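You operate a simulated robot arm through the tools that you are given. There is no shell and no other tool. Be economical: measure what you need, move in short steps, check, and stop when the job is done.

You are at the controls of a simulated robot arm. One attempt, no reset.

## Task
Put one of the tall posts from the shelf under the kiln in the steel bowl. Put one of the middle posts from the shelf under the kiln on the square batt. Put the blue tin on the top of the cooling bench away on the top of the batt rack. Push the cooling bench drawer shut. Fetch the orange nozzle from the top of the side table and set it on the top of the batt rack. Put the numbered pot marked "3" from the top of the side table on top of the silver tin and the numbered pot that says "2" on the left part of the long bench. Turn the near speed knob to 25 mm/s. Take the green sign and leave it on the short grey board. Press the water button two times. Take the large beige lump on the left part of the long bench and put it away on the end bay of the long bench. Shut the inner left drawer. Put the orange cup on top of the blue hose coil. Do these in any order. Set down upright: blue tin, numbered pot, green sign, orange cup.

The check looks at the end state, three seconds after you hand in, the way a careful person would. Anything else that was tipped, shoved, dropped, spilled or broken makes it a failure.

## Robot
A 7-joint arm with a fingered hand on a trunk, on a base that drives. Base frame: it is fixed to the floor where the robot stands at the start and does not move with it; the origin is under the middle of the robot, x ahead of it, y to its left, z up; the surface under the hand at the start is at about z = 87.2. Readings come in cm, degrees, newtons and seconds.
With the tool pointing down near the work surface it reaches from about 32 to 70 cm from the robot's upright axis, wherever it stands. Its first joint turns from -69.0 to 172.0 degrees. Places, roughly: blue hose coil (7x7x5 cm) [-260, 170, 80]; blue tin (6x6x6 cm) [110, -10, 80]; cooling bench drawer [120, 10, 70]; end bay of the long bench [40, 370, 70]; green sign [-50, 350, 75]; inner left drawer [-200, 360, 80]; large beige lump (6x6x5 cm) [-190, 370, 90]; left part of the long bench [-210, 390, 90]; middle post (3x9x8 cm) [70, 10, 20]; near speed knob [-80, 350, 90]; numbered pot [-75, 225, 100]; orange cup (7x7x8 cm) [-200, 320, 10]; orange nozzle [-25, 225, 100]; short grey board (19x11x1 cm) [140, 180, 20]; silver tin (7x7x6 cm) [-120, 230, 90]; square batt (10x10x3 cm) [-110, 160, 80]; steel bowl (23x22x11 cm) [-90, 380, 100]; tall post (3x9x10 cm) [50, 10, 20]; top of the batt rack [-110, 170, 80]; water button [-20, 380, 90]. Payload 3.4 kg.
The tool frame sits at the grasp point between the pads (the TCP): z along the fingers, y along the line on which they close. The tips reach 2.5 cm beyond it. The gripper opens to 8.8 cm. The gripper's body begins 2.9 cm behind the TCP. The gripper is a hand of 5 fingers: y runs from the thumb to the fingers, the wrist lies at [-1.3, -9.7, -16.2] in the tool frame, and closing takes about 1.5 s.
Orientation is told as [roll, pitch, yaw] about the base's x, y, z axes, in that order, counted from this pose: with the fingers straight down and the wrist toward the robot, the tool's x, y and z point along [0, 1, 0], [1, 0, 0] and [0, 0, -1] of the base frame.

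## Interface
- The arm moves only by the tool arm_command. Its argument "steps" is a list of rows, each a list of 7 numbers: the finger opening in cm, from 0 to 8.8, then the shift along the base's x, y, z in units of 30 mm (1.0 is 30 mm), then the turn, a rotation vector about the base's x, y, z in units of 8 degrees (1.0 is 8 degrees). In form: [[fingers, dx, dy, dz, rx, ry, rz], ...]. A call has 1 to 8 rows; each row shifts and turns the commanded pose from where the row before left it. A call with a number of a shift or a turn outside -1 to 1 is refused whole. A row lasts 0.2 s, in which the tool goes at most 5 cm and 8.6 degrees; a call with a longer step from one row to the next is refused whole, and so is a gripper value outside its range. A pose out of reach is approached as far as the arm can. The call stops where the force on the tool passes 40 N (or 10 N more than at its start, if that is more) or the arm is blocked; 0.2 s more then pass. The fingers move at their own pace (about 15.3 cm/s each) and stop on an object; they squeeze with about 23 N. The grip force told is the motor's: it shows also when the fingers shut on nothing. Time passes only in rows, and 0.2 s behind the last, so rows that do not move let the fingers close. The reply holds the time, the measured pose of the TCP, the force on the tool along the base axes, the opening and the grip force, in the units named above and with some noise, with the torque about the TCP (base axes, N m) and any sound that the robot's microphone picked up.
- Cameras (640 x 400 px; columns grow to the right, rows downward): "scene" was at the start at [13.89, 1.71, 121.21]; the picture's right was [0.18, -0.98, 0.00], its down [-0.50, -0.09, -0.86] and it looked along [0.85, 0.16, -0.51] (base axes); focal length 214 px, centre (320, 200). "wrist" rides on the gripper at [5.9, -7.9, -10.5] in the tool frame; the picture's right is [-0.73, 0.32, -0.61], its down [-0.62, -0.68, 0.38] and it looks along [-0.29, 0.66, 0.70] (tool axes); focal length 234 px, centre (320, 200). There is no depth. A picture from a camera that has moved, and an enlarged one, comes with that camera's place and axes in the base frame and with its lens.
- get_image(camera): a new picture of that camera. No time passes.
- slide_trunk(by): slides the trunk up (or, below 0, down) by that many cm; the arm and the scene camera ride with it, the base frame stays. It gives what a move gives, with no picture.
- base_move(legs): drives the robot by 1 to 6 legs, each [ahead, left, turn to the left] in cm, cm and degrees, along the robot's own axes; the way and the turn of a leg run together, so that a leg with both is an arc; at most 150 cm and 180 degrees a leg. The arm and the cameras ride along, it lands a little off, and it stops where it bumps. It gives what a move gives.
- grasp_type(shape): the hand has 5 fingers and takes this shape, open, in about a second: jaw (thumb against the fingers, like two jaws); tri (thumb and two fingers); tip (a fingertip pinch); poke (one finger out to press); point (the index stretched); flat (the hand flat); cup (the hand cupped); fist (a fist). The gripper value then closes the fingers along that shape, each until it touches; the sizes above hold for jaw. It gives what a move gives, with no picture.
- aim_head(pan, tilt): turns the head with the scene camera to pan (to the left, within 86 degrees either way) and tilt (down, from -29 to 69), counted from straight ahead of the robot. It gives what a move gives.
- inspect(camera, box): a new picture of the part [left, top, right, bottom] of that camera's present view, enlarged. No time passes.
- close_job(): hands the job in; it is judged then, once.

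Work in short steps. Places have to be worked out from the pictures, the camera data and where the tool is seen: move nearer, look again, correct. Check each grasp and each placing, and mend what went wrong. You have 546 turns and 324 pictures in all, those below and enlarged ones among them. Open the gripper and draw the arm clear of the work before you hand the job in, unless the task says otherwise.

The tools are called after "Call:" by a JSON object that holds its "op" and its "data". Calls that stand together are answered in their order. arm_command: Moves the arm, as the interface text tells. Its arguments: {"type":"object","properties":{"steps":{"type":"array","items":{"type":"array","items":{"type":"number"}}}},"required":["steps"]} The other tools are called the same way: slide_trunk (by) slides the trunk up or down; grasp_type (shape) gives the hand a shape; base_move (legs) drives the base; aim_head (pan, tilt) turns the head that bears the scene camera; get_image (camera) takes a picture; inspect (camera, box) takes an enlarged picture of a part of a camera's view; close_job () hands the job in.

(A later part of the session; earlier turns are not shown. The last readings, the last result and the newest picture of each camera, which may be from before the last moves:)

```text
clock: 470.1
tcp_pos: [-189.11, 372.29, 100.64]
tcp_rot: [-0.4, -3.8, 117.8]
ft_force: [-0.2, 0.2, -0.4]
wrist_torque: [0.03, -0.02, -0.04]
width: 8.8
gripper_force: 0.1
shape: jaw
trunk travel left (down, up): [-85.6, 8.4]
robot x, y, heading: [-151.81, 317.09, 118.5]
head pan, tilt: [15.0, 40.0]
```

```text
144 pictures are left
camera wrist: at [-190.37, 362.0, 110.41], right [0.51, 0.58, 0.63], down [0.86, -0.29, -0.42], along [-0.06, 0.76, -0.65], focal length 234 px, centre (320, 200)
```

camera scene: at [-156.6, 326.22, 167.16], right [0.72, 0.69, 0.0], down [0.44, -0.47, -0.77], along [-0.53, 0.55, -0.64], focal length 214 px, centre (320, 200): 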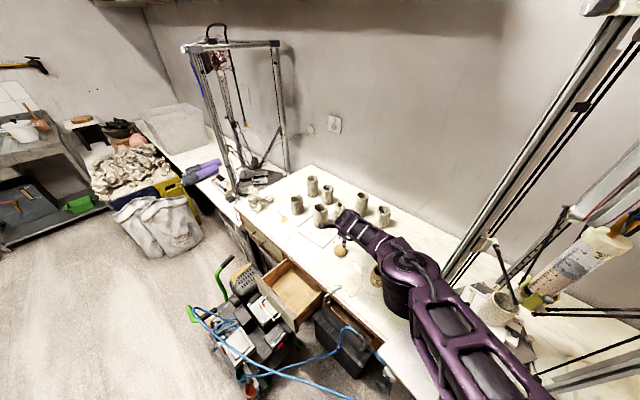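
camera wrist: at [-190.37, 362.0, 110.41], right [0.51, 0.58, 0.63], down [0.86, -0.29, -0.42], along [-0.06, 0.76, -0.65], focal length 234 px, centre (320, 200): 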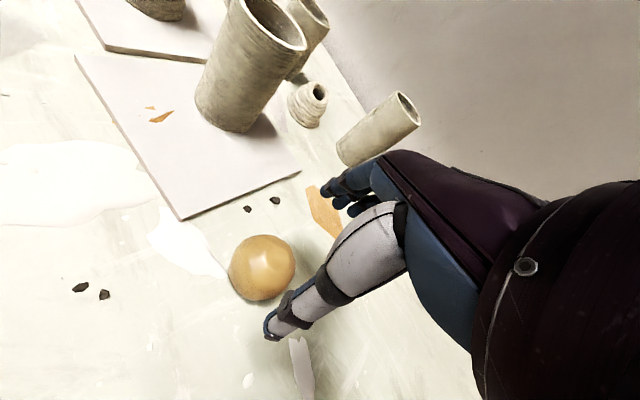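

Call:
{"op": "slide_trunk", "data": {"by": -8}}

Call:
{"op": "arm_command", "data": {"steps": [[3, 0, 0, 0, 0, 0, 0], [3, 0, 0, 0, 0, 0, 0], [3, 0, 0, 0, 0, 0, 0], [3, 0, 0, 0, 0, 0, 0]]}}

Call:
{"op": "get_image", "data": {"camera": "wrist"}}

```text
clock: 471.3
tcp_pos: [-189.22, 372.27, 92.7]
tcp_rot: [-0.5, -3.9, 117.7]
ft_force: [-0.4, -0.2, 1.0]
wrist_torque: [-0.02, -0.03, -0.01]
width: 8.8
gripper_force: 0.0
shape: jaw
trunk travel left (down, up): [-77.6, 16.4]
robot x, y, heading: [-151.56, 317.41, 118.5]
head pan, tilt: [15.0, 40.0]
```

```text
clock: 472.3
tcp_pos: [-189.09, 372.17, 92.79]
tcp_rot: [-0.4, -3.8, 117.8]
ft_force: [0.5, -1.2, 9.9]
wrist_torque: [-0.39, -0.15, 0.0]
width: 4.56
gripper_force: 22.8
shape: jaw
trunk travel left (down, up): [-77.6, 16.4]
robot x, y, heading: [-151.56, 317.42, 118.5]
head pan, tilt: [15.0, 40.0]
```

```text
143 pictures are left
camera wrist: at [-190.31, 361.87, 102.53], right [0.51, 0.58, 0.63], down [0.86, -0.29, -0.42], along [-0.07, 0.76, -0.65], focal length 234 px, centre (320, 200)
```

wrist: 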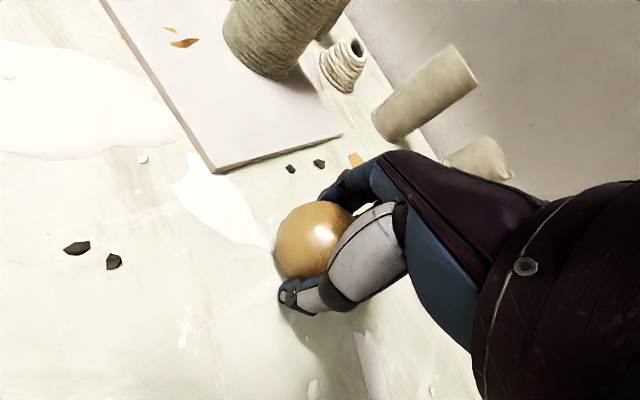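

Gripped. Lift and verify it stays in the hand.

Call:
{"op": "slide_trunk", "data": {"by": 16}}

Call:
{"op": "get_image", "data": {"camera": "wrist"}}

```text
clock: 474.1
tcp_pos: [-189.24, 372.33, 108.65]
tcp_rot: [-0.4, -3.7, 117.7]
ft_force: [0.0, 0.5, -0.8]
wrist_torque: [-0.01, 0.0, -0.03]
width: 4.56
gripper_force: 23.4
shape: jaw
trunk travel left (down, up): [-93.6, 0.4]
robot x, y, heading: [-152.28, 316.99, 118.5]
head pan, tilt: [15.0, 40.0]
```

```text
142 pictures are left
camera wrist: at [-190.4, 362.04, 118.37], right [0.51, 0.58, 0.63], down [0.86, -0.29, -0.42], along [-0.06, 0.76, -0.65], focal length 234 px, centre (320, 200)
```

wrist: 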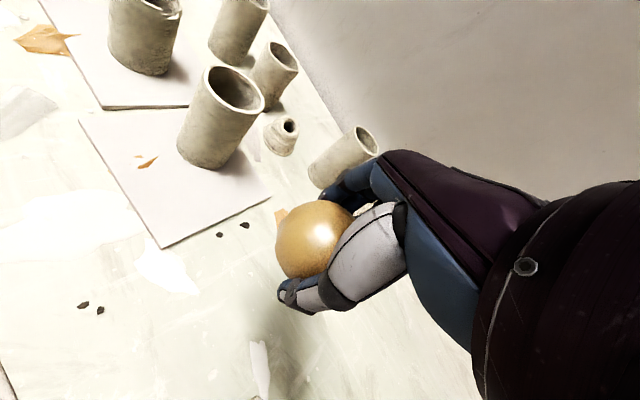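

Lump held. Drive along the bench to the end bay (x≈40) and look at it.

Call:
{"op": "base_move", "data": {"legs": [[-34, 0, 0], [0, 0, -28.5], [-8, 0, 0], [0, -150, 0], [0, -10, 0]]}}

Call:
{"op": "slide_trunk", "data": {"by": -35}}

Call:
{"op": "aim_head", "data": {"pan": 0, "tilt": 30}}

Call:
{"op": "get_image", "data": {"camera": "scene"}}

```text
clock: 486.2
tcp_pos: [17.35, 345.72, 108.51]
tcp_rot: [-0.5, -3.7, 89.5]
ft_force: [-0.5, 0.3, -2.3]
wrist_torque: [0.02, 0.01, 0.0]
width: 4.54
gripper_force: 23.2
shape: jaw
trunk travel left (down, up): [-93.6, 0.4]
robot x, y, heading: [24.46, 279.61, 90.4]
head pan, tilt: [15.0, 40.0]
```

```text
clock: 489.6
tcp_pos: [17.46, 345.73, 73.69]
tcp_rot: [-0.4, -3.7, 89.5]
ft_force: [0.7, 0.7, -1.8]
wrist_torque: [0.01, 0.0, -0.01]
width: 4.56
gripper_force: 23.2
shape: jaw
trunk travel left (down, up): [-58.6, 35.4]
robot x, y, heading: [24.12, 279.52, 90.5]
head pan, tilt: [15.0, 40.0]
```

```text
clock: 490.4
tcp_pos: [17.62, 345.78, 73.63]
tcp_rot: [-0.4, -3.7, 89.5]
ft_force: [0.2, 0.1, -1.3]
wrist_torque: [0.02, 0.04, -0.04]
width: 4.57
gripper_force: 22.9
shape: jaw
trunk travel left (down, up): [-58.6, 35.4]
robot x, y, heading: [24.42, 279.85, 90.3]
head pan, tilt: [0.0, 30.0]
```

```text
141 pictures are left
camera scene: at [24.17, 293.7, 133.69], right [1.0, 0.01, 0.0], down [0.0, -0.5, -0.87], along [-0.01, 0.87, -0.5], focal length 214 px, centre (320, 200)
```

scene: 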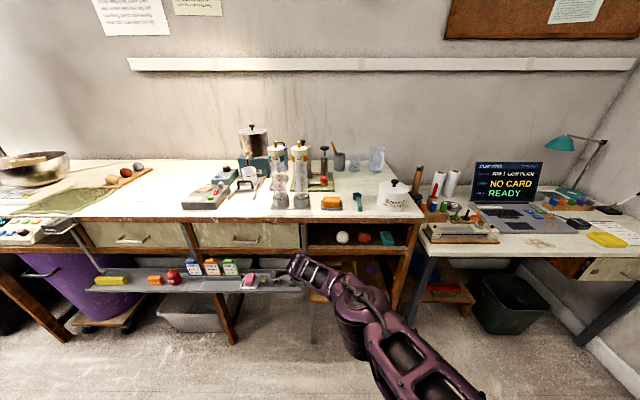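

Call:
{"op": "inspect", "data": {"camera": "scene", "box": [270, 200, 430, 310]}}

Call:
{"op": "get_image", "data": {"camera": "wrist"}}

```text
3.64 times, centred on (350, 255) of scene
camera zoom: at [24.17, 293.7, 133.69], right [1.0, 0.01, 0.0], down [0.0, -0.5, -0.87], along [-0.01, 0.87, -0.5], focal length 780 px, centre (211, 0)
```

zoom: 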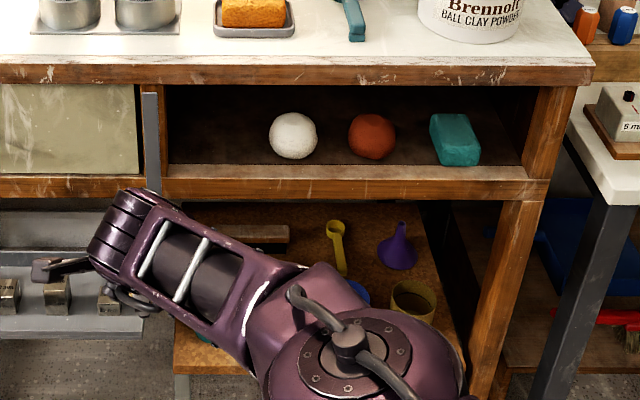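

```text
139 pictures are left
camera wrist: at [11.56, 337.25, 83.38], right [0.72, 0.28, 0.63], down [0.62, -0.66, -0.42], along [0.3, 0.7, -0.65], focal length 234 px, centre (320, 200)
```

wrist: 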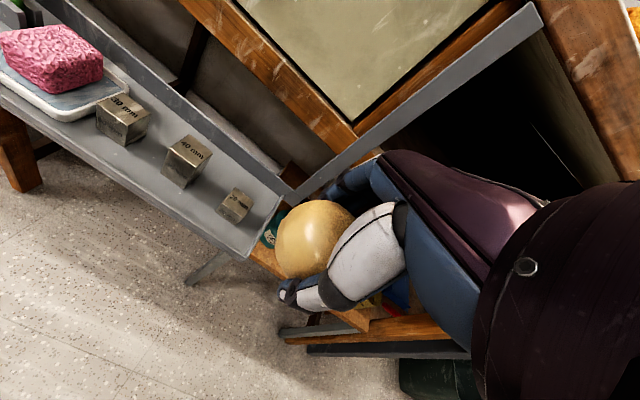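

The bay has a free slot at its left, x≈20–31, shelf z≈76.6, opening to z≈87. I'll enter with fingers tilted forward, closing sideways (kiln posture): raise, turn to heading 130°, rotate the hand.

Call:
{"op": "slide_trunk", "data": {"by": 25}}

Call:
{"op": "base_move", "data": {"legs": [[0, 0, 40]]}}

Call:
{"op": "arm_command", "data": {"steps": [[3, 0, 0, 0, 0, 0, 1], [3, 0, 0, 0, 0, 0, 1], [3, 0, 0, 0, 0, 0, 1], [3, 0, 0, 0, 0, 0, 1], [3, 0, 0, 0, 0, 0, 1], [3, 0, 0, 0, 0, 0, 1], [3, 0, 0, 0, 0, 0, 0.3]]}}

```text
clock: 492.9
tcp_pos: [17.57, 345.8, 98.45]
tcp_rot: [-0.4, -3.7, 89.5]
ft_force: [0.6, -0.2, -1.0]
wrist_torque: [-0.02, -0.02, 0.01]
width: 4.57
gripper_force: 23.0
shape: jaw
trunk travel left (down, up): [-83.6, 10.4]
robot x, y, heading: [24.19, 279.35, 90.2]
head pan, tilt: [0.0, 30.0]
```

```text
clock: 495.2
tcp_pos: [-23.93, 325.22, 98.52]
tcp_rot: [-0.4, -3.7, 130.2]
ft_force: [1.3, -0.2, -1.9]
wrist_torque: [-0.01, -0.02, 0.0]
width: 4.56
gripper_force: 22.5
shape: jaw
trunk travel left (down, up): [-83.6, 10.4]
robot x, y, heading: [24.3, 279.34, 131.2]
head pan, tilt: [0.0, 30.0]
```

```text
clock: 496.9
tcp_pos: [-22.69, 324.91, 98.85]
tcp_rot: [-0.5, -3.8, 166.1]
ft_force: [-0.1, -0.2, -0.8]
wrist_torque: [0.03, 0.0, 0.0]
width: 4.56
gripper_force: 22.8
shape: jaw
out of reach, approached as far as the arm can: row 4, 5, 6
trunk travel left (down, up): [-83.6, 10.4]
robot x, y, heading: [24.13, 280.06, 131.5]
head pan, tilt: [0.0, 30.0]
```

Call:
{"op": "arm_command", "data": {"steps": [[3, 0.87, 0.46, 0, 0, 0, 0], [3, 0.87, 0.46, 0, 0, 0, 0], [3, 0.87, 0.46, 0, 0, 0, 0.3], [3, 0.87, 0.46, 0, 0, 0, 0.5], [3, 0.87, 0.46, 0, 0, 0, 0.5], [3, 0.87, 0.46, 0, 0, 0, 0.4], [3, 0, 0, 0, 1, 0, 0], [3, 0, 0, 0, 1, 0, 0]]}}

Call:
{"op": "arm_command", "data": {"steps": [[3, 0, 0, 0, 1, 0, 0], [3, 0, 0, 0, 1, 0, 0], [3, 0, 0, 0, 1, 0, 0], [3, 0, 0, 0, 1, 0, 0]]}}

```text
clock: 498.6
tcp_pos: [-19.14, 326.65, 98.86]
tcp_rot: [-16.5, -6.8, 170.5]
ft_force: [0.6, -0.2, -1.7]
wrist_torque: [-0.01, 0.05, 0.01]
width: 4.52
gripper_force: 22.9
shape: jaw
out of reach, approached as far as the arm can: row 1, 3, 4, 5, 6
trunk travel left (down, up): [-83.6, 10.4]
robot x, y, heading: [24.31, 279.75, 131.1]
head pan, tilt: [0.0, 30.0]
```

```text
clock: 499.6
tcp_pos: [-19.84, 326.3, 99.3]
tcp_rot: [-48.8, -10.5, 175.2]
ft_force: [0.7, 0.1, -1.1]
wrist_torque: [0.02, 0.04, -0.01]
width: 4.54
gripper_force: 22.9
shape: jaw
out of reach, approached as far as the arm can: row 4
trunk travel left (down, up): [-83.6, 10.4]
robot x, y, heading: [24.62, 279.66, 131.1]
head pan, tilt: [0.0, 30.0]
```

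Posture is good (≈49° forward). Move the base so the hand is in front of the bay.

Call:
{"op": "base_move", "data": {"legs": [[-22, -41, 0]]}}

Call:
{"op": "slide_trunk", "data": {"by": -16}}

Call:
{"op": "get_image", "data": {"camera": "wrist"}}

Call:
{"op": "aim_head", "data": {"pan": -30, "tilt": 35}}

Call:
{"op": "get_image", "data": {"camera": "scene"}}

```text
clock: 502.4
tcp_pos: [24.81, 336.37, 99.24]
tcp_rot: [-48.6, -10.3, 175.3]
ft_force: [-1.3, -0.6, -2.3]
wrist_torque: [-0.02, -0.04, 0.01]
width: 4.54
gripper_force: 23.1
shape: jaw
trunk travel left (down, up): [-83.6, 10.4]
robot x, y, heading: [69.32, 289.87, 131.2]
head pan, tilt: [0.0, 30.0]
```

```text
clock: 504.2
tcp_pos: [24.81, 336.47, 83.26]
tcp_rot: [-48.4, -10.3, 175.4]
ft_force: [-0.6, -1.0, -1.8]
wrist_torque: [-0.01, 0.01, 0.01]
width: 4.55
gripper_force: 22.9
shape: jaw
trunk travel left (down, up): [-67.6, 26.4]
robot x, y, heading: [69.12, 289.81, 131.1]
head pan, tilt: [0.0, 30.0]
```

```text
138 pictures are left
camera wrist: at [32.17, 324.09, 84.24], right [-0.15, 0.04, 0.99], down [0.76, 0.64, 0.09], along [-0.63, 0.77, -0.12], focal length 234 px, centre (320, 200)
```

wrist: 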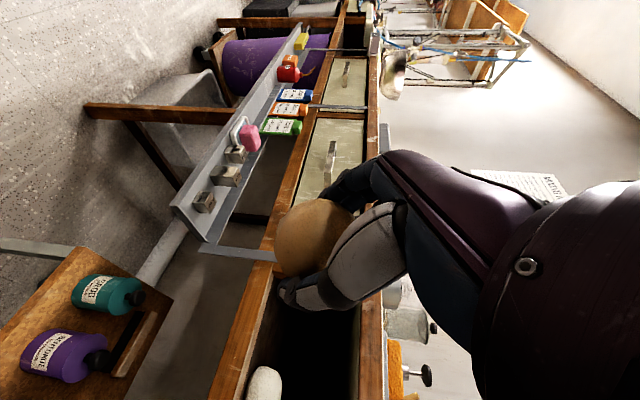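

```text
clock: 505.2
tcp_pos: [24.8, 336.41, 83.29]
tcp_rot: [-48.6, -10.3, 175.3]
ft_force: [-0.2, -0.6, -0.8]
wrist_torque: [-0.02, -0.02, 0.01]
width: 4.51
gripper_force: 22.5
shape: jaw
trunk travel left (down, up): [-67.6, 26.4]
robot x, y, heading: [68.86, 289.9, 131.2]
head pan, tilt: [-30.0, 35.0]
```

```text
137 pictures are left
camera scene: at [64.06, 302.3, 141.91], right [0.98, 0.2, 0.0], down [0.11, -0.56, -0.82], along [-0.16, 0.8, -0.57], focal length 214 px, centre (320, 200)
```

scene: 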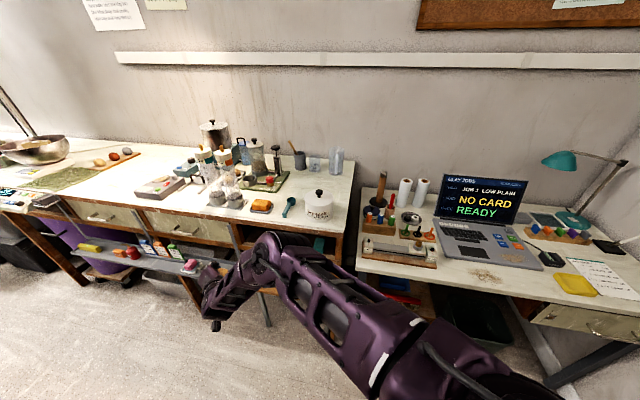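

The elbow would hit the bench in this posture. I back off and re-form the posture with the hand further right/closer, as at the kiln.

Call:
{"op": "base_move", "data": {"legs": [[-15, 0, 0]]}}

Call:
{"op": "arm_command", "data": {"steps": [[3, 0, 0, 0.5, -1, 0, 0], [3, 0, 0, 0.5, -1, 0, 0], [3, 0, 0, 0.5, -1, 0, 0], [3, 0, 0, 0.5, -1, 0, 0], [3, 0, 0, 0, -1, 0, 0], [3, 0, 0, 0, -0.8, 0, 0], [3, 0, 0, 0, 0, 0, -1], [3, 0, 0, 0, 0, 0, -1]]}}

Call:
{"op": "arm_command", "data": {"steps": [[3, 0, 0, 0, 0, 0, -1], [3, 0.8, 0.1, 0, 0, 0, -1], [3, 0.8, 0.1, 0, 0, 0, 0], [3, 0.8, 0.1, 0, 0, 0, 0], [3, 0.8, 0.1, 0, 0, 0, 0], [3, 0.8, 0.1, 0, 0, 0, 0], [3, 0.8, 0.1, 0, 0, 0, 0]]}}

```text
clock: 506.6
tcp_pos: [34.68, 325.16, 83.26]
tcp_rot: [-48.5, -10.3, 175.4]
ft_force: [0.5, 0.9, -1.3]
wrist_torque: [-0.03, 0.01, 0.02]
width: 4.51
gripper_force: 22.7
shape: jaw
trunk travel left (down, up): [-67.6, 26.4]
robot x, y, heading: [78.76, 278.59, 131.5]
head pan, tilt: [-30.0, 35.0]
```

```text
clock: 508.4
tcp_pos: [34.61, 325.28, 89.35]
tcp_rot: [-2.2, -3.9, 153.3]
ft_force: [0.0, 1.0, -2.5]
wrist_torque: [-0.03, 0.02, 0.05]
width: 4.53
gripper_force: 22.7
shape: jaw
trunk travel left (down, up): [-67.6, 26.4]
robot x, y, heading: [78.91, 278.36, 131.3]
head pan, tilt: [-30.0, 35.0]
```

```text
clock: 509.9
tcp_pos: [49.13, 327.23, 89.26]
tcp_rot: [-2.2, -3.9, 137.3]
ft_force: [-0.3, -0.3, -1.9]
wrist_torque: [-0.02, 0.01, 0.01]
width: 4.52
gripper_force: 22.9
shape: jaw
trunk travel left (down, up): [-67.6, 26.4]
robot x, y, heading: [78.82, 278.84, 131.4]
head pan, tilt: [-30.0, 35.0]
```

Call:
{"op": "arm_command", "data": {"steps": [[3, 0, 0, 0, 0, 0, 1], [3, 0, 0, 0, 0, 0, 1], [3, 0, 0, 0, 0, 0, 1], [3, 0, 0, 0, 0, 0, 1], [3, 0, 0, 0, 0, 0, 1], [3, 0, 0, -0.5, 0, 0, 0], [3, 0, 0, -0.5, 0, 0, 0], [3, 0, 0, -0.5, 0.5, 0, 0]]}}

Call:
{"op": "arm_command", "data": {"steps": [[3, 0.4, 0, -0.3, 0.8, 0, 0], [3, 0.4, 0, 0, 0.8, 0, 0], [3, 0.4, 0, 0, 0.8, 0, 0], [3, 0.4, 0, 0, 0.8, 0, 0], [3, 0.2, 0, 0, 0.8, 0, 0], [3, 0, 0, 0, 0.8, 0, 0]]}}

Call:
{"op": "get_image", "data": {"camera": "scene"}}

```text
clock: 511.8
tcp_pos: [48.98, 327.0, 84.77]
tcp_rot: [-6.3, -4.1, 177.6]
ft_force: [0.6, 0.3, -1.8]
wrist_torque: [0.0, 0.02, 0.02]
width: 4.5
gripper_force: 23.3
shape: jaw
trunk travel left (down, up): [-67.6, 26.4]
robot x, y, heading: [78.84, 278.67, 131.3]
head pan, tilt: [-30.0, 35.0]
```

```text
clock: 513.1
tcp_pos: [54.29, 327.29, 83.42]
tcp_rot: [-29.8, -6.3, 180.0]
ft_force: [0.3, 0.9, -1.7]
wrist_torque: [-0.01, 0.02, 0.02]
width: 4.51
gripper_force: 22.5
shape: jaw
out of reach, approached as far as the arm can: row 4, 5, 6
trunk travel left (down, up): [-67.6, 26.4]
robot x, y, heading: [79.09, 278.75, 131.3]
head pan, tilt: [-30.0, 35.0]
```

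```text
136 pictures are left
camera scene: at [73.83, 291.19, 141.91], right [0.98, 0.2, 0.0], down [0.11, -0.56, -0.82], along [-0.16, 0.8, -0.57], focal length 214 px, centre (320, 200)
```

scene: 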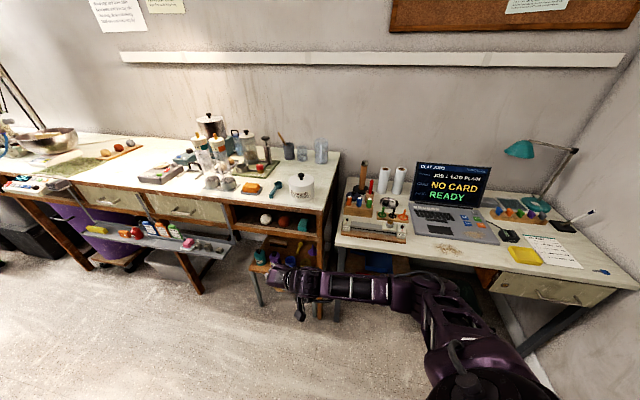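

Posture is right; now extend the arm outward ~10 cm and increase the tilt.

Call:
{"op": "arm_command", "data": {"steps": [[3, -0.55, 0.62, 0, 0, 0, 0], [3, -0.55, 0.62, 0, 0.3, 0, 0], [3, -0.55, 0.62, 0, 0.5, 0, 0], [3, -0.55, 0.62, -0.3, 0.5, 0, 0], [3, -0.3, 0.4, -0.3, 0.7, 0, 0], [3, 0, 0, 0, 0.7, 0, 0], [3, 0, 0, 0, 0.7, 0, 0]]}}

Call:
{"op": "get_image", "data": {"camera": "scene"}}

```text
clock: 514.8
tcp_pos: [49.96, 333.51, 83.56]
tcp_rot: [-36.1, -6.2, -179.3]
ft_force: [0.0, -1.3, -1.4]
wrist_torque: [0.05, 0.03, 0.0]
width: 4.51
gripper_force: 22.9
shape: jaw
out of reach, approached as far as the arm can: row 3, 4, 5, 6, 7
trunk travel left (down, up): [-67.6, 26.4]
robot x, y, heading: [79.52, 278.89, 131.2]
head pan, tilt: [-30.0, 35.0]
```

```text
135 pictures are left
camera scene: at [73.84, 291.18, 141.91], right [0.98, 0.2, 0.0], down [0.11, -0.56, -0.82], along [-0.16, 0.8, -0.57], focal length 214 px, centre (320, 200)
```

scene: 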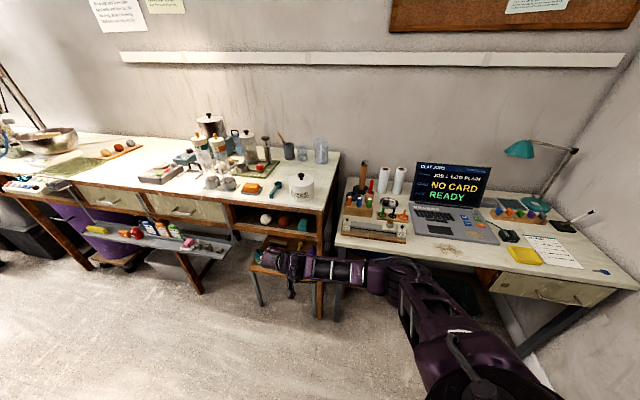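

The elbow would foul the bench end this way. I'll instead use the "drawer" posture (default yaw, fingers tilted forward), whose forearm stays in front of the bench. Restore first.

Call:
{"op": "arm_command", "data": {"steps": [[3, 0, 0, 0.5, -1, 0, 0], [3, 0, 0, 0.5, -1, 0, 0], [3, 0, 0, 0.5, -1, 0, 0], [3, 0, 0, 0.5, -1, 0, 0], [3, 0, 0, 0, 0, 0, -1], [3, 0, 0, 0, 0, 0, -1], [3, 0, 0, 0, 0, 0, -1], [3, 0, 0, 0, 0, 0, -1]]}}

Call:
{"op": "arm_command", "data": {"steps": [[3, -0.5, 0, 0, 0, 0, -1], [3, -0.5, 0, 0, 0, 0, -1], [3, 0, 0, 0, -0.5, 0, 0]]}}

Call:
{"op": "base_move", "data": {"legs": [[-6, 0, 0], [0, 0, -41], [0, 34, 0]]}}

```text
clock: 516.5
tcp_pos: [49.97, 333.48, 88.03]
tcp_rot: [-11.8, -6.0, 145.9]
ft_force: [-0.5, 0.1, -0.8]
wrist_torque: [0.0, 0.0, -0.01]
width: 4.46
gripper_force: 23.4
shape: jaw
out of reach, approached as far as the arm can: row 4
trunk travel left (down, up): [-67.6, 26.4]
robot x, y, heading: [78.95, 278.61, 131.3]
head pan, tilt: [-30.0, 35.0]
```

```text
clock: 517.4
tcp_pos: [46.99, 333.54, 88.02]
tcp_rot: [-9.2, -3.0, 129.6]
ft_force: [0.7, -0.7, -1.9]
wrist_torque: [0.05, 0.0, 0.05]
width: 4.49
gripper_force: 23.5
shape: jaw
trunk travel left (down, up): [-67.6, 26.4]
robot x, y, heading: [79.02, 278.85, 131.3]
head pan, tilt: [-30.0, 35.0]
```

```text
clock: 522.0
tcp_pos: [62.77, 336.91, 87.97]
tcp_rot: [-9.4, -2.9, 87.7]
ft_force: [0.0, 0.2, -0.8]
wrist_torque: [0.01, 0.0, 0.0]
width: 4.51
gripper_force: 23.2
shape: jaw
trunk travel left (down, up): [-67.6, 26.4]
robot x, y, heading: [49.68, 274.55, 88.9]
head pan, tilt: [-30.0, 35.0]
```

Call:
{"op": "arm_command", "data": {"steps": [[3, -1, -0.2, 0, 0, 0.6, 0], [3, -1, -0.2, 0, 0, 0.6, 0], [3, -1, -0.2, 0, 0, 0, 0.2], [3, -1, -0.2, 0, 0, 0, 0], [3, -1, -0.2, 0, 0, 0, 0], [3, -1, -0.2, 0, 0, 0, 0], [3, -1, 0, 0, 0, 0, 0], [3, -1, 0, 0, 0, 0, 0]]}}

Call:
{"op": "arm_command", "data": {"steps": [[3, 0, 0, 0, 1, 0, 0], [3, 0, 0, 0, 1, 0, 0], [3, 0, 0, 0, 1, 0, 0], [3, 0, 0, 0, 1, 0, 0], [3, 0, 0, 0, 1, 0, 0], [3, 0, 0, 0, 0.8, 0, 0]]}}

Call:
{"op": "get_image", "data": {"camera": "scene"}}

Call:
{"op": "get_image", "data": {"camera": "wrist"}}

```text
clock: 523.9
tcp_pos: [38.29, 333.15, 88.16]
tcp_rot: [0.3, -2.3, 88.9]
ft_force: [-0.4, 0.4, -1.3]
wrist_torque: [-0.03, -0.01, 0.02]
width: 4.51
gripper_force: 22.8
shape: jaw
trunk travel left (down, up): [-67.6, 26.4]
robot x, y, heading: [49.95, 274.87, 89.1]
head pan, tilt: [-30.0, 35.0]
```

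```text
clock: 525.2
tcp_pos: [36.98, 333.89, 89.78]
tcp_rot: [1.4, -48.4, 87.9]
ft_force: [0.1, -0.9, -2.3]
wrist_torque: [-0.06, -0.01, 0.0]
width: 4.53
gripper_force: 23.3
shape: jaw
out of reach, approached as far as the arm can: row 6
trunk travel left (down, up): [-67.6, 26.4]
robot x, y, heading: [49.57, 274.62, 89.1]
head pan, tilt: [-30.0, 35.0]
```

```text
134 pictures are left
camera scene: at [54.1, 287.44, 141.92], right [0.86, -0.51, 0.0], down [-0.29, -0.49, -0.82], along [0.42, 0.7, -0.57], focal length 214 px, centre (320, 200)
```

scene: 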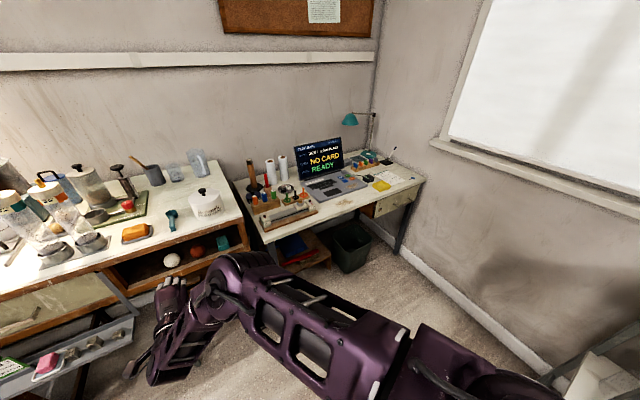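

```text
133 pictures are left
camera wrist: at [30.99, 320.92, 90.87], right [0.73, -0.25, 0.63], down [0.61, -0.18, -0.77], along [0.31, 0.95, 0.02], focal length 234 px, centre (320, 200)
```

wrist: 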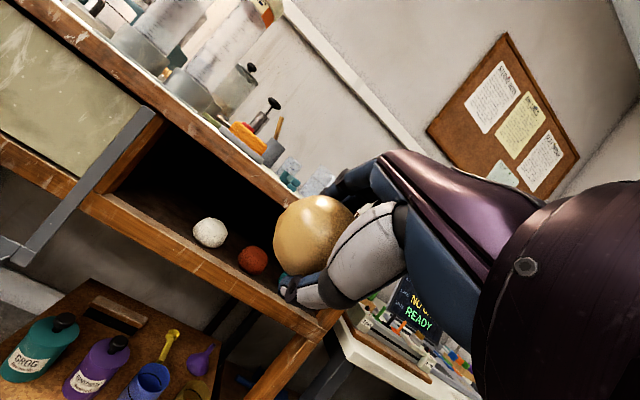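

Good posture: 48° forward tilt, elbow behind. Triangulation puts the shelf at z≈72.5, front edge y≈360.5, neighbours at y≈364. Move in front of the free slot and lower.

Call:
{"op": "base_move", "data": {"legs": [[12, 11.3, 0]]}}

Call:
{"op": "slide_trunk", "data": {"by": -10.5}}

Call:
{"op": "get_image", "data": {"camera": "wrist"}}

Call:
{"op": "aim_head", "data": {"pan": 5, "tilt": 40}}

Call:
{"op": "get_image", "data": {"camera": "scene"}}

```text
clock: 526.7
tcp_pos: [26.02, 345.82, 89.69]
tcp_rot: [1.5, -48.1, 87.7]
ft_force: [-0.3, 0.1, -1.5]
wrist_torque: [-0.01, 0.02, 0.02]
width: 4.5
gripper_force: 23.5
shape: jaw
trunk travel left (down, up): [-67.6, 26.4]
robot x, y, heading: [38.04, 286.7, 89.1]
head pan, tilt: [-30.0, 35.0]
```

```text
clock: 528.1
tcp_pos: [26.05, 345.8, 79.3]
tcp_rot: [1.5, -48.1, 87.6]
ft_force: [0.5, -0.4, -2.1]
wrist_torque: [0.01, 0.02, 0.0]
width: 4.49
gripper_force: 23.9
shape: jaw
trunk travel left (down, up): [-57.1, 36.9]
robot x, y, heading: [38.45, 286.78, 89.0]
head pan, tilt: [-30.0, 35.0]
```

```text
132 pictures are left
camera wrist: at [19.96, 332.96, 80.38], right [0.73, -0.25, 0.63], down [0.61, -0.18, -0.77], along [0.31, 0.95, 0.02], focal length 234 px, centre (320, 200)
```

wrist: 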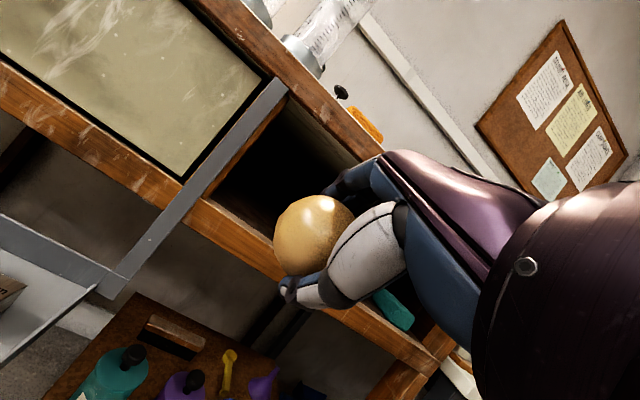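

```text
clock: 529.1
tcp_pos: [25.98, 345.82, 79.35]
tcp_rot: [1.5, -48.1, 87.6]
ft_force: [0.5, -0.1, -1.3]
wrist_torque: [0.03, -0.01, 0.0]
width: 4.5
gripper_force: 22.4
shape: jaw
trunk travel left (down, up): [-57.1, 36.9]
robot x, y, heading: [38.3, 286.8, 88.7]
head pan, tilt: [5.0, 40.0]
```

```text
131 pictures are left
camera scene: at [37.92, 300.37, 130.66], right [1.0, 0.07, 0.0], down [0.04, -0.64, -0.77], along [-0.05, 0.76, -0.64], focal length 214 px, centre (320, 200)
```

scene: 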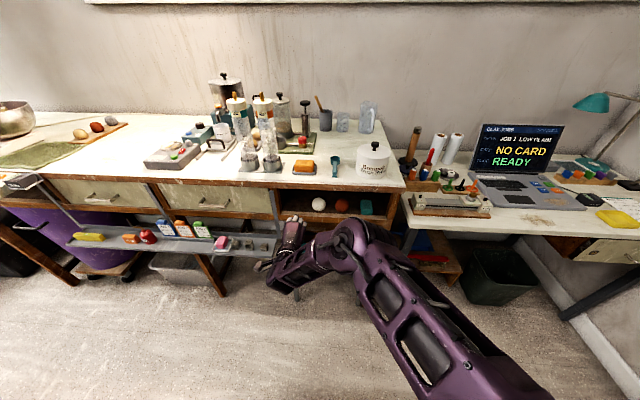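

Call:
{"op": "base_move", "data": {"legs": [[9, 0, 0]]}}

Call:
{"op": "get_image", "data": {"camera": "wrist"}}

Call:
{"op": "inspect", "data": {"camera": "scene", "box": [220, 150, 420, 300]}}

```text
clock: 530.2
tcp_pos: [26.11, 354.9, 79.22]
tcp_rot: [1.6, -48.1, 87.6]
ft_force: [-0.5, -0.6, -2.0]
wrist_torque: [-0.01, 0.0, -0.02]
width: 4.5
gripper_force: 23.0
shape: jaw
trunk travel left (down, up): [-57.1, 36.9]
robot x, y, heading: [38.89, 295.74, 89.2]
head pan, tilt: [5.0, 40.0]
```

```text
130 pictures are left
camera wrist: at [20.04, 341.96, 80.33], right [0.73, -0.25, 0.63], down [0.61, -0.18, -0.77], along [0.31, 0.95, 0.02], focal length 234 px, centre (320, 200)
```

wrist: 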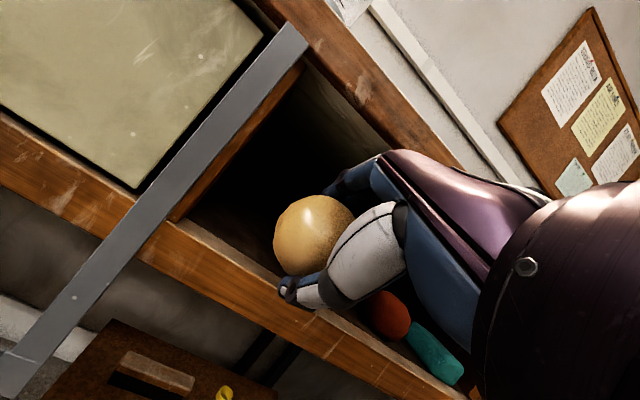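

```text
2.67 times, centred on (320, 225) of scene
camera zoom: at [38.03, 309.44, 130.64], right [1.0, 0.07, 0.0], down [0.05, -0.64, -0.77], along [-0.06, 0.76, -0.64], focal length 572 px, centre (320, 133)
```

zoom: 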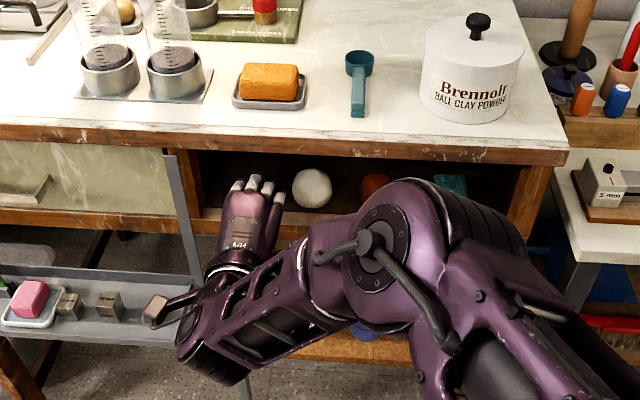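

Advance with the arm 8.5 cm into the slot.

Call:
{"op": "arm_command", "data": {"steps": [[3, 0, 0.6, 0, 0, 0, 0], [3, 0, 0.6, 0, 0, 0, 0], [3, 0, 0.6, 0, 0, 0, 0], [3, 0, 0.6, 0, 0, 0, 0], [3, 0, 0.5, 0, 0, 0, 0]]}}

Call:
{"op": "get_image", "data": {"camera": "wrist"}}

Call:
{"op": "inspect", "data": {"camera": "scene", "box": [220, 150, 420, 300]}}

```text
clock: 531.4
tcp_pos: [25.72, 363.28, 80.2]
tcp_rot: [1.4, -47.7, 87.5]
ft_force: [0.1, 0.0, -1.1]
wrist_torque: [0.02, 0.04, -0.01]
width: 4.52
gripper_force: 22.7
shape: jaw
out of reach, approached as far as the arm can: row 3, 4
trunk travel left (down, up): [-57.1, 36.9]
robot x, y, heading: [38.5, 295.76, 89.2]
head pan, tilt: [5.0, 40.0]
```

```text
128 pictures are left
camera wrist: at [19.62, 350.43, 81.44], right [0.73, -0.25, 0.64], down [0.61, -0.19, -0.77], along [0.32, 0.95, 0.01], focal length 234 px, centre (320, 200)
```

wrist: 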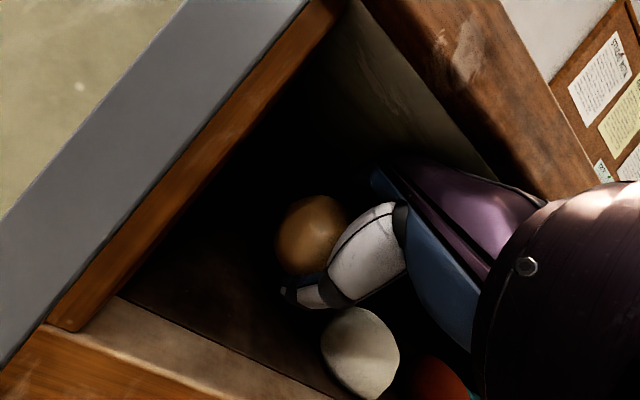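

```text
2.67 times, centred on (320, 225) of scene
camera zoom: at [38.04, 309.34, 130.66], right [1.0, 0.07, 0.0], down [0.05, -0.64, -0.77], along [-0.06, 0.76, -0.64], focal length 572 px, centre (320, 133)
```

zoom: 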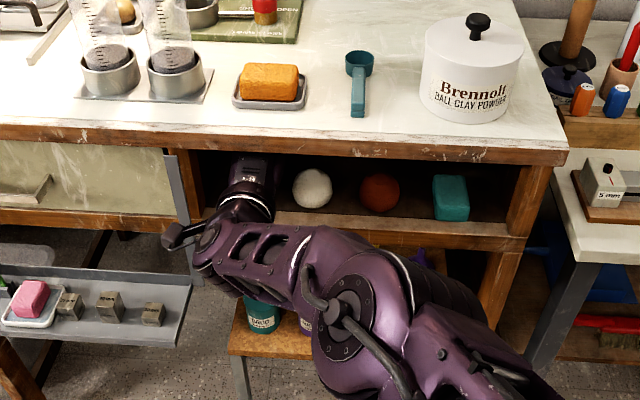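

Hand is inside the bay without contact. Go 2 cm deeper and lower gently.

Call:
{"op": "base_move", "data": {"legs": [[2, 0, 0]]}}

Call:
{"op": "slide_trunk", "data": {"by": -1.5}}

Call:
{"op": "slide_trunk", "data": {"by": -1}}

Call:
{"op": "get_image", "data": {"camera": "wrist"}}

```text
clock: 532.2
tcp_pos: [25.77, 365.24, 80.16]
tcp_rot: [1.5, -47.6, 87.5]
ft_force: [-0.3, 0.5, -1.5]
wrist_torque: [0.0, 0.06, 0.02]
width: 4.46
gripper_force: 23.4
shape: jaw
trunk travel left (down, up): [-57.1, 36.9]
robot x, y, heading: [38.73, 297.79, 88.9]
head pan, tilt: [5.0, 40.0]
```

```text
clock: 532.8
tcp_pos: [25.65, 365.3, 78.82]
tcp_rot: [1.4, -47.7, 87.4]
ft_force: [0.0, -0.3, -0.8]
wrist_torque: [-0.02, 0.06, 0.02]
width: 4.47
gripper_force: 23.3
shape: jaw
trunk travel left (down, up): [-55.6, 38.4]
robot x, y, heading: [38.58, 297.96, 89.3]
head pan, tilt: [5.0, 40.0]
```

```text
clock: 533.4
tcp_pos: [25.74, 365.23, 77.74]
tcp_rot: [1.4, -47.7, 87.5]
ft_force: [-0.5, 0.2, -1.7]
wrist_torque: [-0.02, 0.0, 0.04]
width: 4.47
gripper_force: 23.0
shape: jaw
trunk travel left (down, up): [-54.6, 39.4]
robot x, y, heading: [38.5, 297.48, 89.0]
head pan, tilt: [5.0, 40.0]
```

```text
126 pictures are left
camera wrist: at [19.62, 352.39, 78.95], right [0.73, -0.25, 0.64], down [0.61, -0.19, -0.77], along [0.32, 0.95, 0.01], focal length 234 px, centre (320, 200)
```

wrist: 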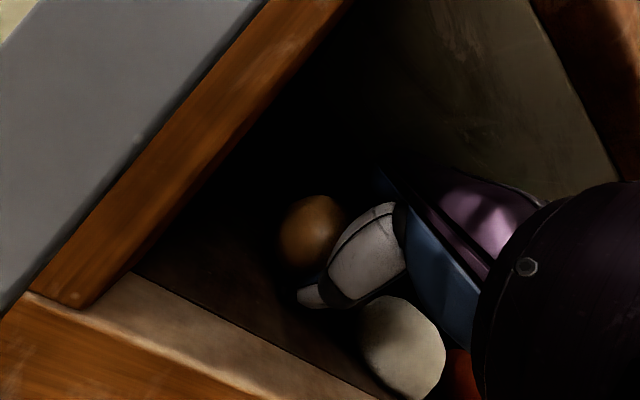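

Call:
{"op": "slide_trunk", "data": {"by": -0.8}}

Call:
{"op": "slide_trunk", "data": {"by": -0.6}}

Call:
{"op": "slide_trunk", "data": {"by": -0.5}}

```text
clock: 533.9
tcp_pos: [25.83, 365.16, 77.21]
tcp_rot: [1.5, -48.0, 87.3]
ft_force: [0.4, -3.1, 7.8]
wrist_torque: [-0.07, -0.02, 0.04]
width: 4.46
gripper_force: 23.0
shape: jaw
trunk travel left (down, up): [-53.8, 40.2]
robot x, y, heading: [38.45, 298.08, 89.2]
head pan, tilt: [5.0, 40.0]
```

```text
clock: 534.5
tcp_pos: [25.87, 365.09, 76.69]
tcp_rot: [1.5, -48.0, 87.4]
ft_force: [0.5, -5.2, 17.1]
wrist_torque: [-0.25, 0.08, 0.06]
width: 4.32
gripper_force: 22.6
shape: jaw
trunk travel left (down, up): [-53.2, 40.8]
robot x, y, heading: [38.38, 297.72, 89.2]
head pan, tilt: [5.0, 40.0]
```

```text
clock: 535.0
tcp_pos: [25.86, 364.78, 76.45]
tcp_rot: [1.4, -48.2, 87.4]
ft_force: [0.4, -9.1, 24.7]
wrist_torque: [-0.34, 0.13, 0.07]
width: 4.28
gripper_force: 23.3
shape: jaw
trunk travel left (down, up): [-52.7, 41.3]
robot x, y, heading: [38.81, 297.57, 89.0]
head pan, tilt: [5.0, 40.0]
```

Contact with the shelf. Open slowly and look.

Call:
{"op": "arm_command", "data": {"steps": [[4.8, 0, 0, 0.1, 0, 0, 0], [5.4, 0, 0, 0, 0, 0, 0], [6.0, 0, 0, 0, 0, 0, 0], [6.8, 0, 0, 0, 0, 0, 0], [6.8, 0, 0, 0, 0, 0, 0]]}}

Call:
{"op": "get_image", "data": {"camera": "wrist"}}

```text
clock: 536.2
tcp_pos: [25.78, 364.99, 76.55]
tcp_rot: [1.5, -48.1, 87.4]
ft_force: [-0.6, -2.7, 19.9]
wrist_torque: [-0.1, 0.15, 0.03]
width: 5.2
gripper_force: 0.0
shape: jaw
trunk travel left (down, up): [-52.7, 41.3]
robot x, y, heading: [38.39, 297.86, 89.1]
head pan, tilt: [5.0, 40.0]
```

```text
125 pictures are left
camera wrist: at [19.67, 352.16, 77.66], right [0.73, -0.26, 0.63], down [0.61, -0.19, -0.77], along [0.32, 0.95, 0.02], focal length 234 px, centre (320, 200)
```

wrist: 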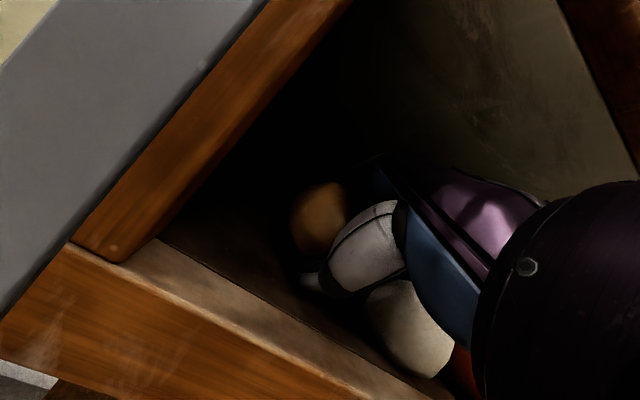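

Call:
{"op": "slide_trunk", "data": {"by": 0.8}}

Call:
{"op": "arm_command", "data": {"steps": [[7.5, 0, 0, 0, 0, 0, 0], [7.5, 0, 0, 0, 0, 0, 0]]}}

Call:
{"op": "inspect", "data": {"camera": "wrist", "box": [230, 130, 430, 330]}}

```text
clock: 536.8
tcp_pos: [25.88, 365.18, 76.96]
tcp_rot: [1.4, -47.7, 87.4]
ft_force: [0.1, 3.0, 9.9]
wrist_torque: [0.14, 0.05, -0.03]
width: 5.5
gripper_force: 0.0
shape: jaw
trunk travel left (down, up): [-53.5, 40.5]
robot x, y, heading: [38.57, 297.37, 88.9]
head pan, tilt: [5.0, 40.0]
```

```text
clock: 537.4
tcp_pos: [25.82, 365.11, 77.24]
tcp_rot: [1.4, -47.9, 87.4]
ft_force: [0.2, 1.6, 12.8]
wrist_torque: [0.1, 0.09, -0.04]
width: 5.63
gripper_force: 0.1
shape: jaw
trunk travel left (down, up): [-53.5, 40.5]
robot x, y, heading: [38.81, 297.43, 89.1]
head pan, tilt: [5.0, 40.0]
```

```text
2.00 times, centred on (330, 230) of wrist
camera zoom: at [19.65, 352.29, 78.32], right [0.73, -0.25, 0.63], down [0.61, -0.19, -0.77], along [0.32, 0.95, 0.02], focal length 468 px, centre (300, 140)
```

zoom: 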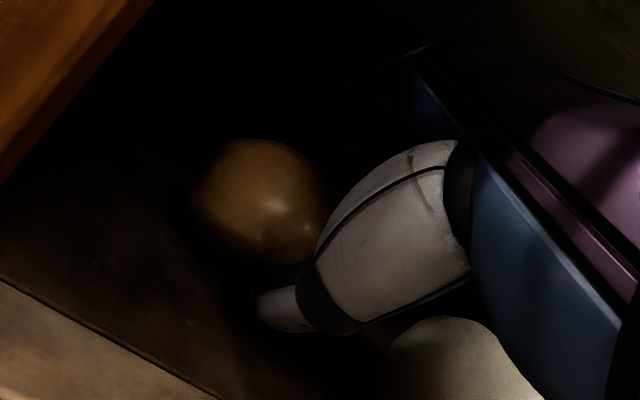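

Call:
{"op": "slide_trunk", "data": {"by": 1.2}}

Call:
{"op": "base_move", "data": {"legs": [[-4, 0, 0]]}}

Call:
{"op": "get_image", "data": {"camera": "wrist"}}

```text
clock: 538.0
tcp_pos: [25.75, 365.18, 78.18]
tcp_rot: [1.3, -47.7, 87.5]
ft_force: [-0.1, 1.3, 6.6]
wrist_torque: [-0.02, 0.02, -0.02]
width: 7.28
gripper_force: 0.0
shape: jaw
trunk travel left (down, up): [-54.7, 39.3]
robot x, y, heading: [38.49, 297.66, 89.0]
head pan, tilt: [5.0, 40.0]
```

```text
clock: 538.9
tcp_pos: [25.75, 361.18, 78.34]
tcp_rot: [1.5, -47.9, 87.4]
ft_force: [0.1, -0.7, 7.8]
wrist_torque: [-0.06, 0.03, 0.0]
width: 7.37
gripper_force: 0.1
shape: jaw
trunk travel left (down, up): [-54.7, 39.3]
robot x, y, heading: [38.59, 293.87, 89.0]
head pan, tilt: [5.0, 40.0]
```

```text
123 pictures are left
camera wrist: at [19.61, 348.32, 79.45], right [0.73, -0.25, 0.63], down [0.61, -0.19, -0.77], along [0.32, 0.95, 0.02], focal length 234 px, centre (320, 200)
```

wrist: 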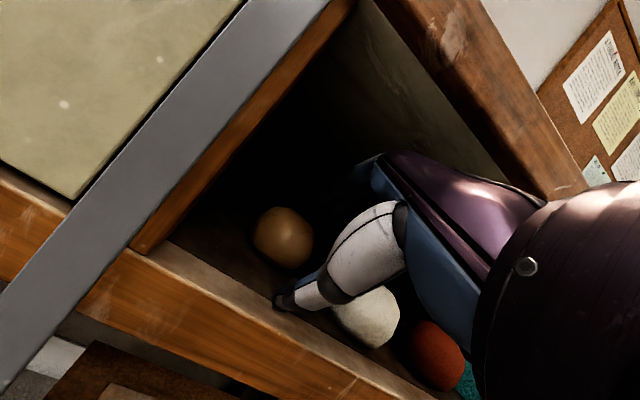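

Lump rests on the bay shelf. Raise slightly and withdraw fully.

Call:
{"op": "slide_trunk", "data": {"by": 1.2}}

Call:
{"op": "base_move", "data": {"legs": [[-25, 0, 0]]}}

Call:
{"op": "get_image", "data": {"camera": "wrist"}}

Call:
{"op": "inspect", "data": {"camera": "scene", "box": [240, 120, 440, 270]}}

```text
clock: 539.5
tcp_pos: [25.68, 361.2, 79.41]
tcp_rot: [1.3, -47.6, 87.4]
ft_force: [-0.4, -0.2, 0.6]
wrist_torque: [-0.01, -0.01, 0.0]
width: 7.47
gripper_force: 0.1
shape: jaw
trunk travel left (down, up): [-55.9, 38.1]
robot x, y, heading: [38.47, 293.71, 89.0]
head pan, tilt: [5.0, 40.0]
```

```text
clock: 541.3
tcp_pos: [25.41, 336.27, 79.53]
tcp_rot: [1.4, -47.7, 87.5]
ft_force: [0.3, 0.1, 0.3]
wrist_torque: [-0.03, -0.05, -0.01]
width: 7.48
gripper_force: 0.1
shape: jaw
trunk travel left (down, up): [-55.9, 38.1]
robot x, y, heading: [38.26, 268.81, 88.9]
head pan, tilt: [5.0, 40.0]
```

```text
122 pictures are left
camera wrist: at [19.22, 323.38, 80.62], right [0.73, -0.25, 0.63], down [0.61, -0.19, -0.77], along [0.32, 0.95, 0.01], focal length 234 px, centre (320, 200)
```

wrist: 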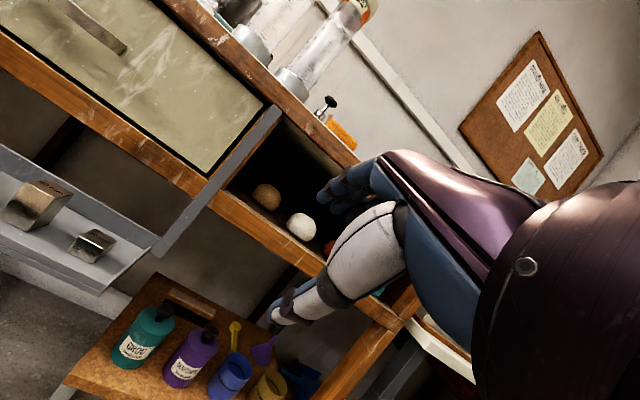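

```text
2.67 times, centred on (340, 195) of scene
camera zoom: at [37.62, 282.2, 129.47], right [1.0, 0.07, 0.0], down [0.05, -0.64, -0.77], along [-0.05, 0.76, -0.64], focal length 572 px, centre (267, 213)
```

zoom: 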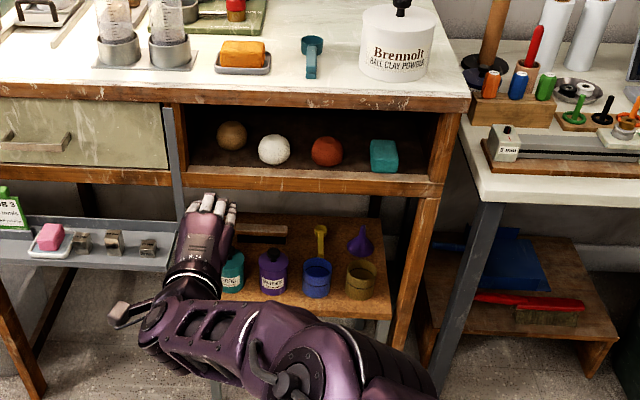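

Lump is in the end bay. Next the inner left drawer: drive along the bench with this forward-tilted posture, hand high.

Call:
{"op": "slide_trunk", "data": {"by": 25}}

Call:
{"op": "base_move", "data": {"legs": [[0, 140, 1], [0, 50, 0]]}}

Call:
{"op": "aim_head", "data": {"pan": 25, "tilt": 40}}

Call:
{"op": "get_image", "data": {"camera": "scene"}}

```text
clock: 543.9
tcp_pos: [25.36, 336.19, 104.46]
tcp_rot: [1.4, -47.8, 87.3]
ft_force: [-0.9, -1.2, 0.7]
wrist_torque: [0.01, -0.04, -0.03]
width: 7.46
gripper_force: 0.0
shape: jaw
trunk travel left (down, up): [-80.9, 13.1]
robot x, y, heading: [38.29, 268.65, 89.1]
head pan, tilt: [5.0, 40.0]
```

```text
clock: 553.4
tcp_pos: [-164.77, 336.85, 104.49]
tcp_rot: [1.4, -47.8, 88.5]
ft_force: [-0.6, -0.3, -0.1]
wrist_torque: [-0.01, 0.02, 0.01]
width: 7.48
gripper_force: 0.0
shape: jaw
trunk travel left (down, up): [-80.9, 13.1]
robot x, y, heading: [-150.94, 269.68, 90.3]
head pan, tilt: [5.0, 40.0]
```

```text
clock: 554.2
tcp_pos: [-164.73, 336.89, 104.42]
tcp_rot: [1.3, -47.8, 88.3]
ft_force: [0.8, 0.3, -1.0]
wrist_torque: [0.01, 0.02, 0.04]
width: 7.47
gripper_force: 0.1
shape: jaw
trunk travel left (down, up): [-80.9, 13.1]
robot x, y, heading: [-150.32, 269.66, 90.0]
head pan, tilt: [25.0, 40.0]
```

```text
120 pictures are left
camera scene: at [-154.47, 282.39, 154.46], right [0.91, 0.42, 0.0], down [0.27, -0.58, -0.77], along [-0.32, 0.69, -0.64], focal length 214 px, centre (320, 200)
```

scene: 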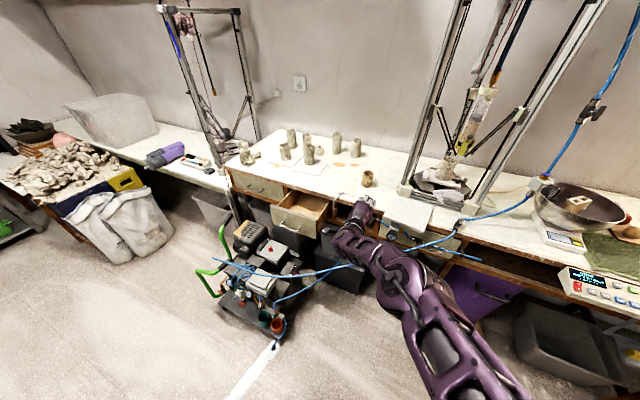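

Call:
{"op": "inspect", "data": {"camera": "scene", "box": [200, 160, 380, 350]}}

```text
2.11 times, centred on (290, 255) of scene
camera zoom: at [-154.47, 282.39, 154.46], right [0.91, 0.42, 0.0], down [0.27, -0.58, -0.77], along [-0.32, 0.69, -0.64], focal length 452 px, centre (383, 84)
```

zoom: 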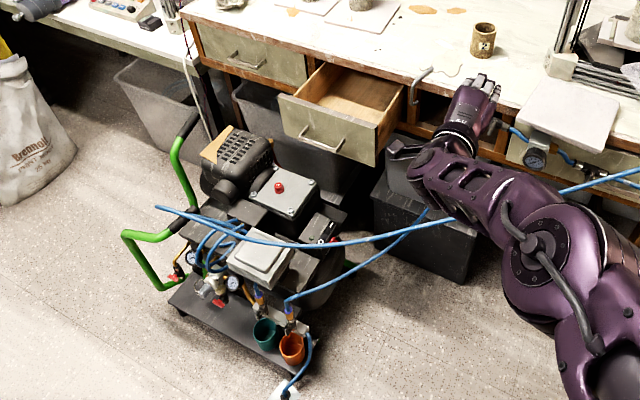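

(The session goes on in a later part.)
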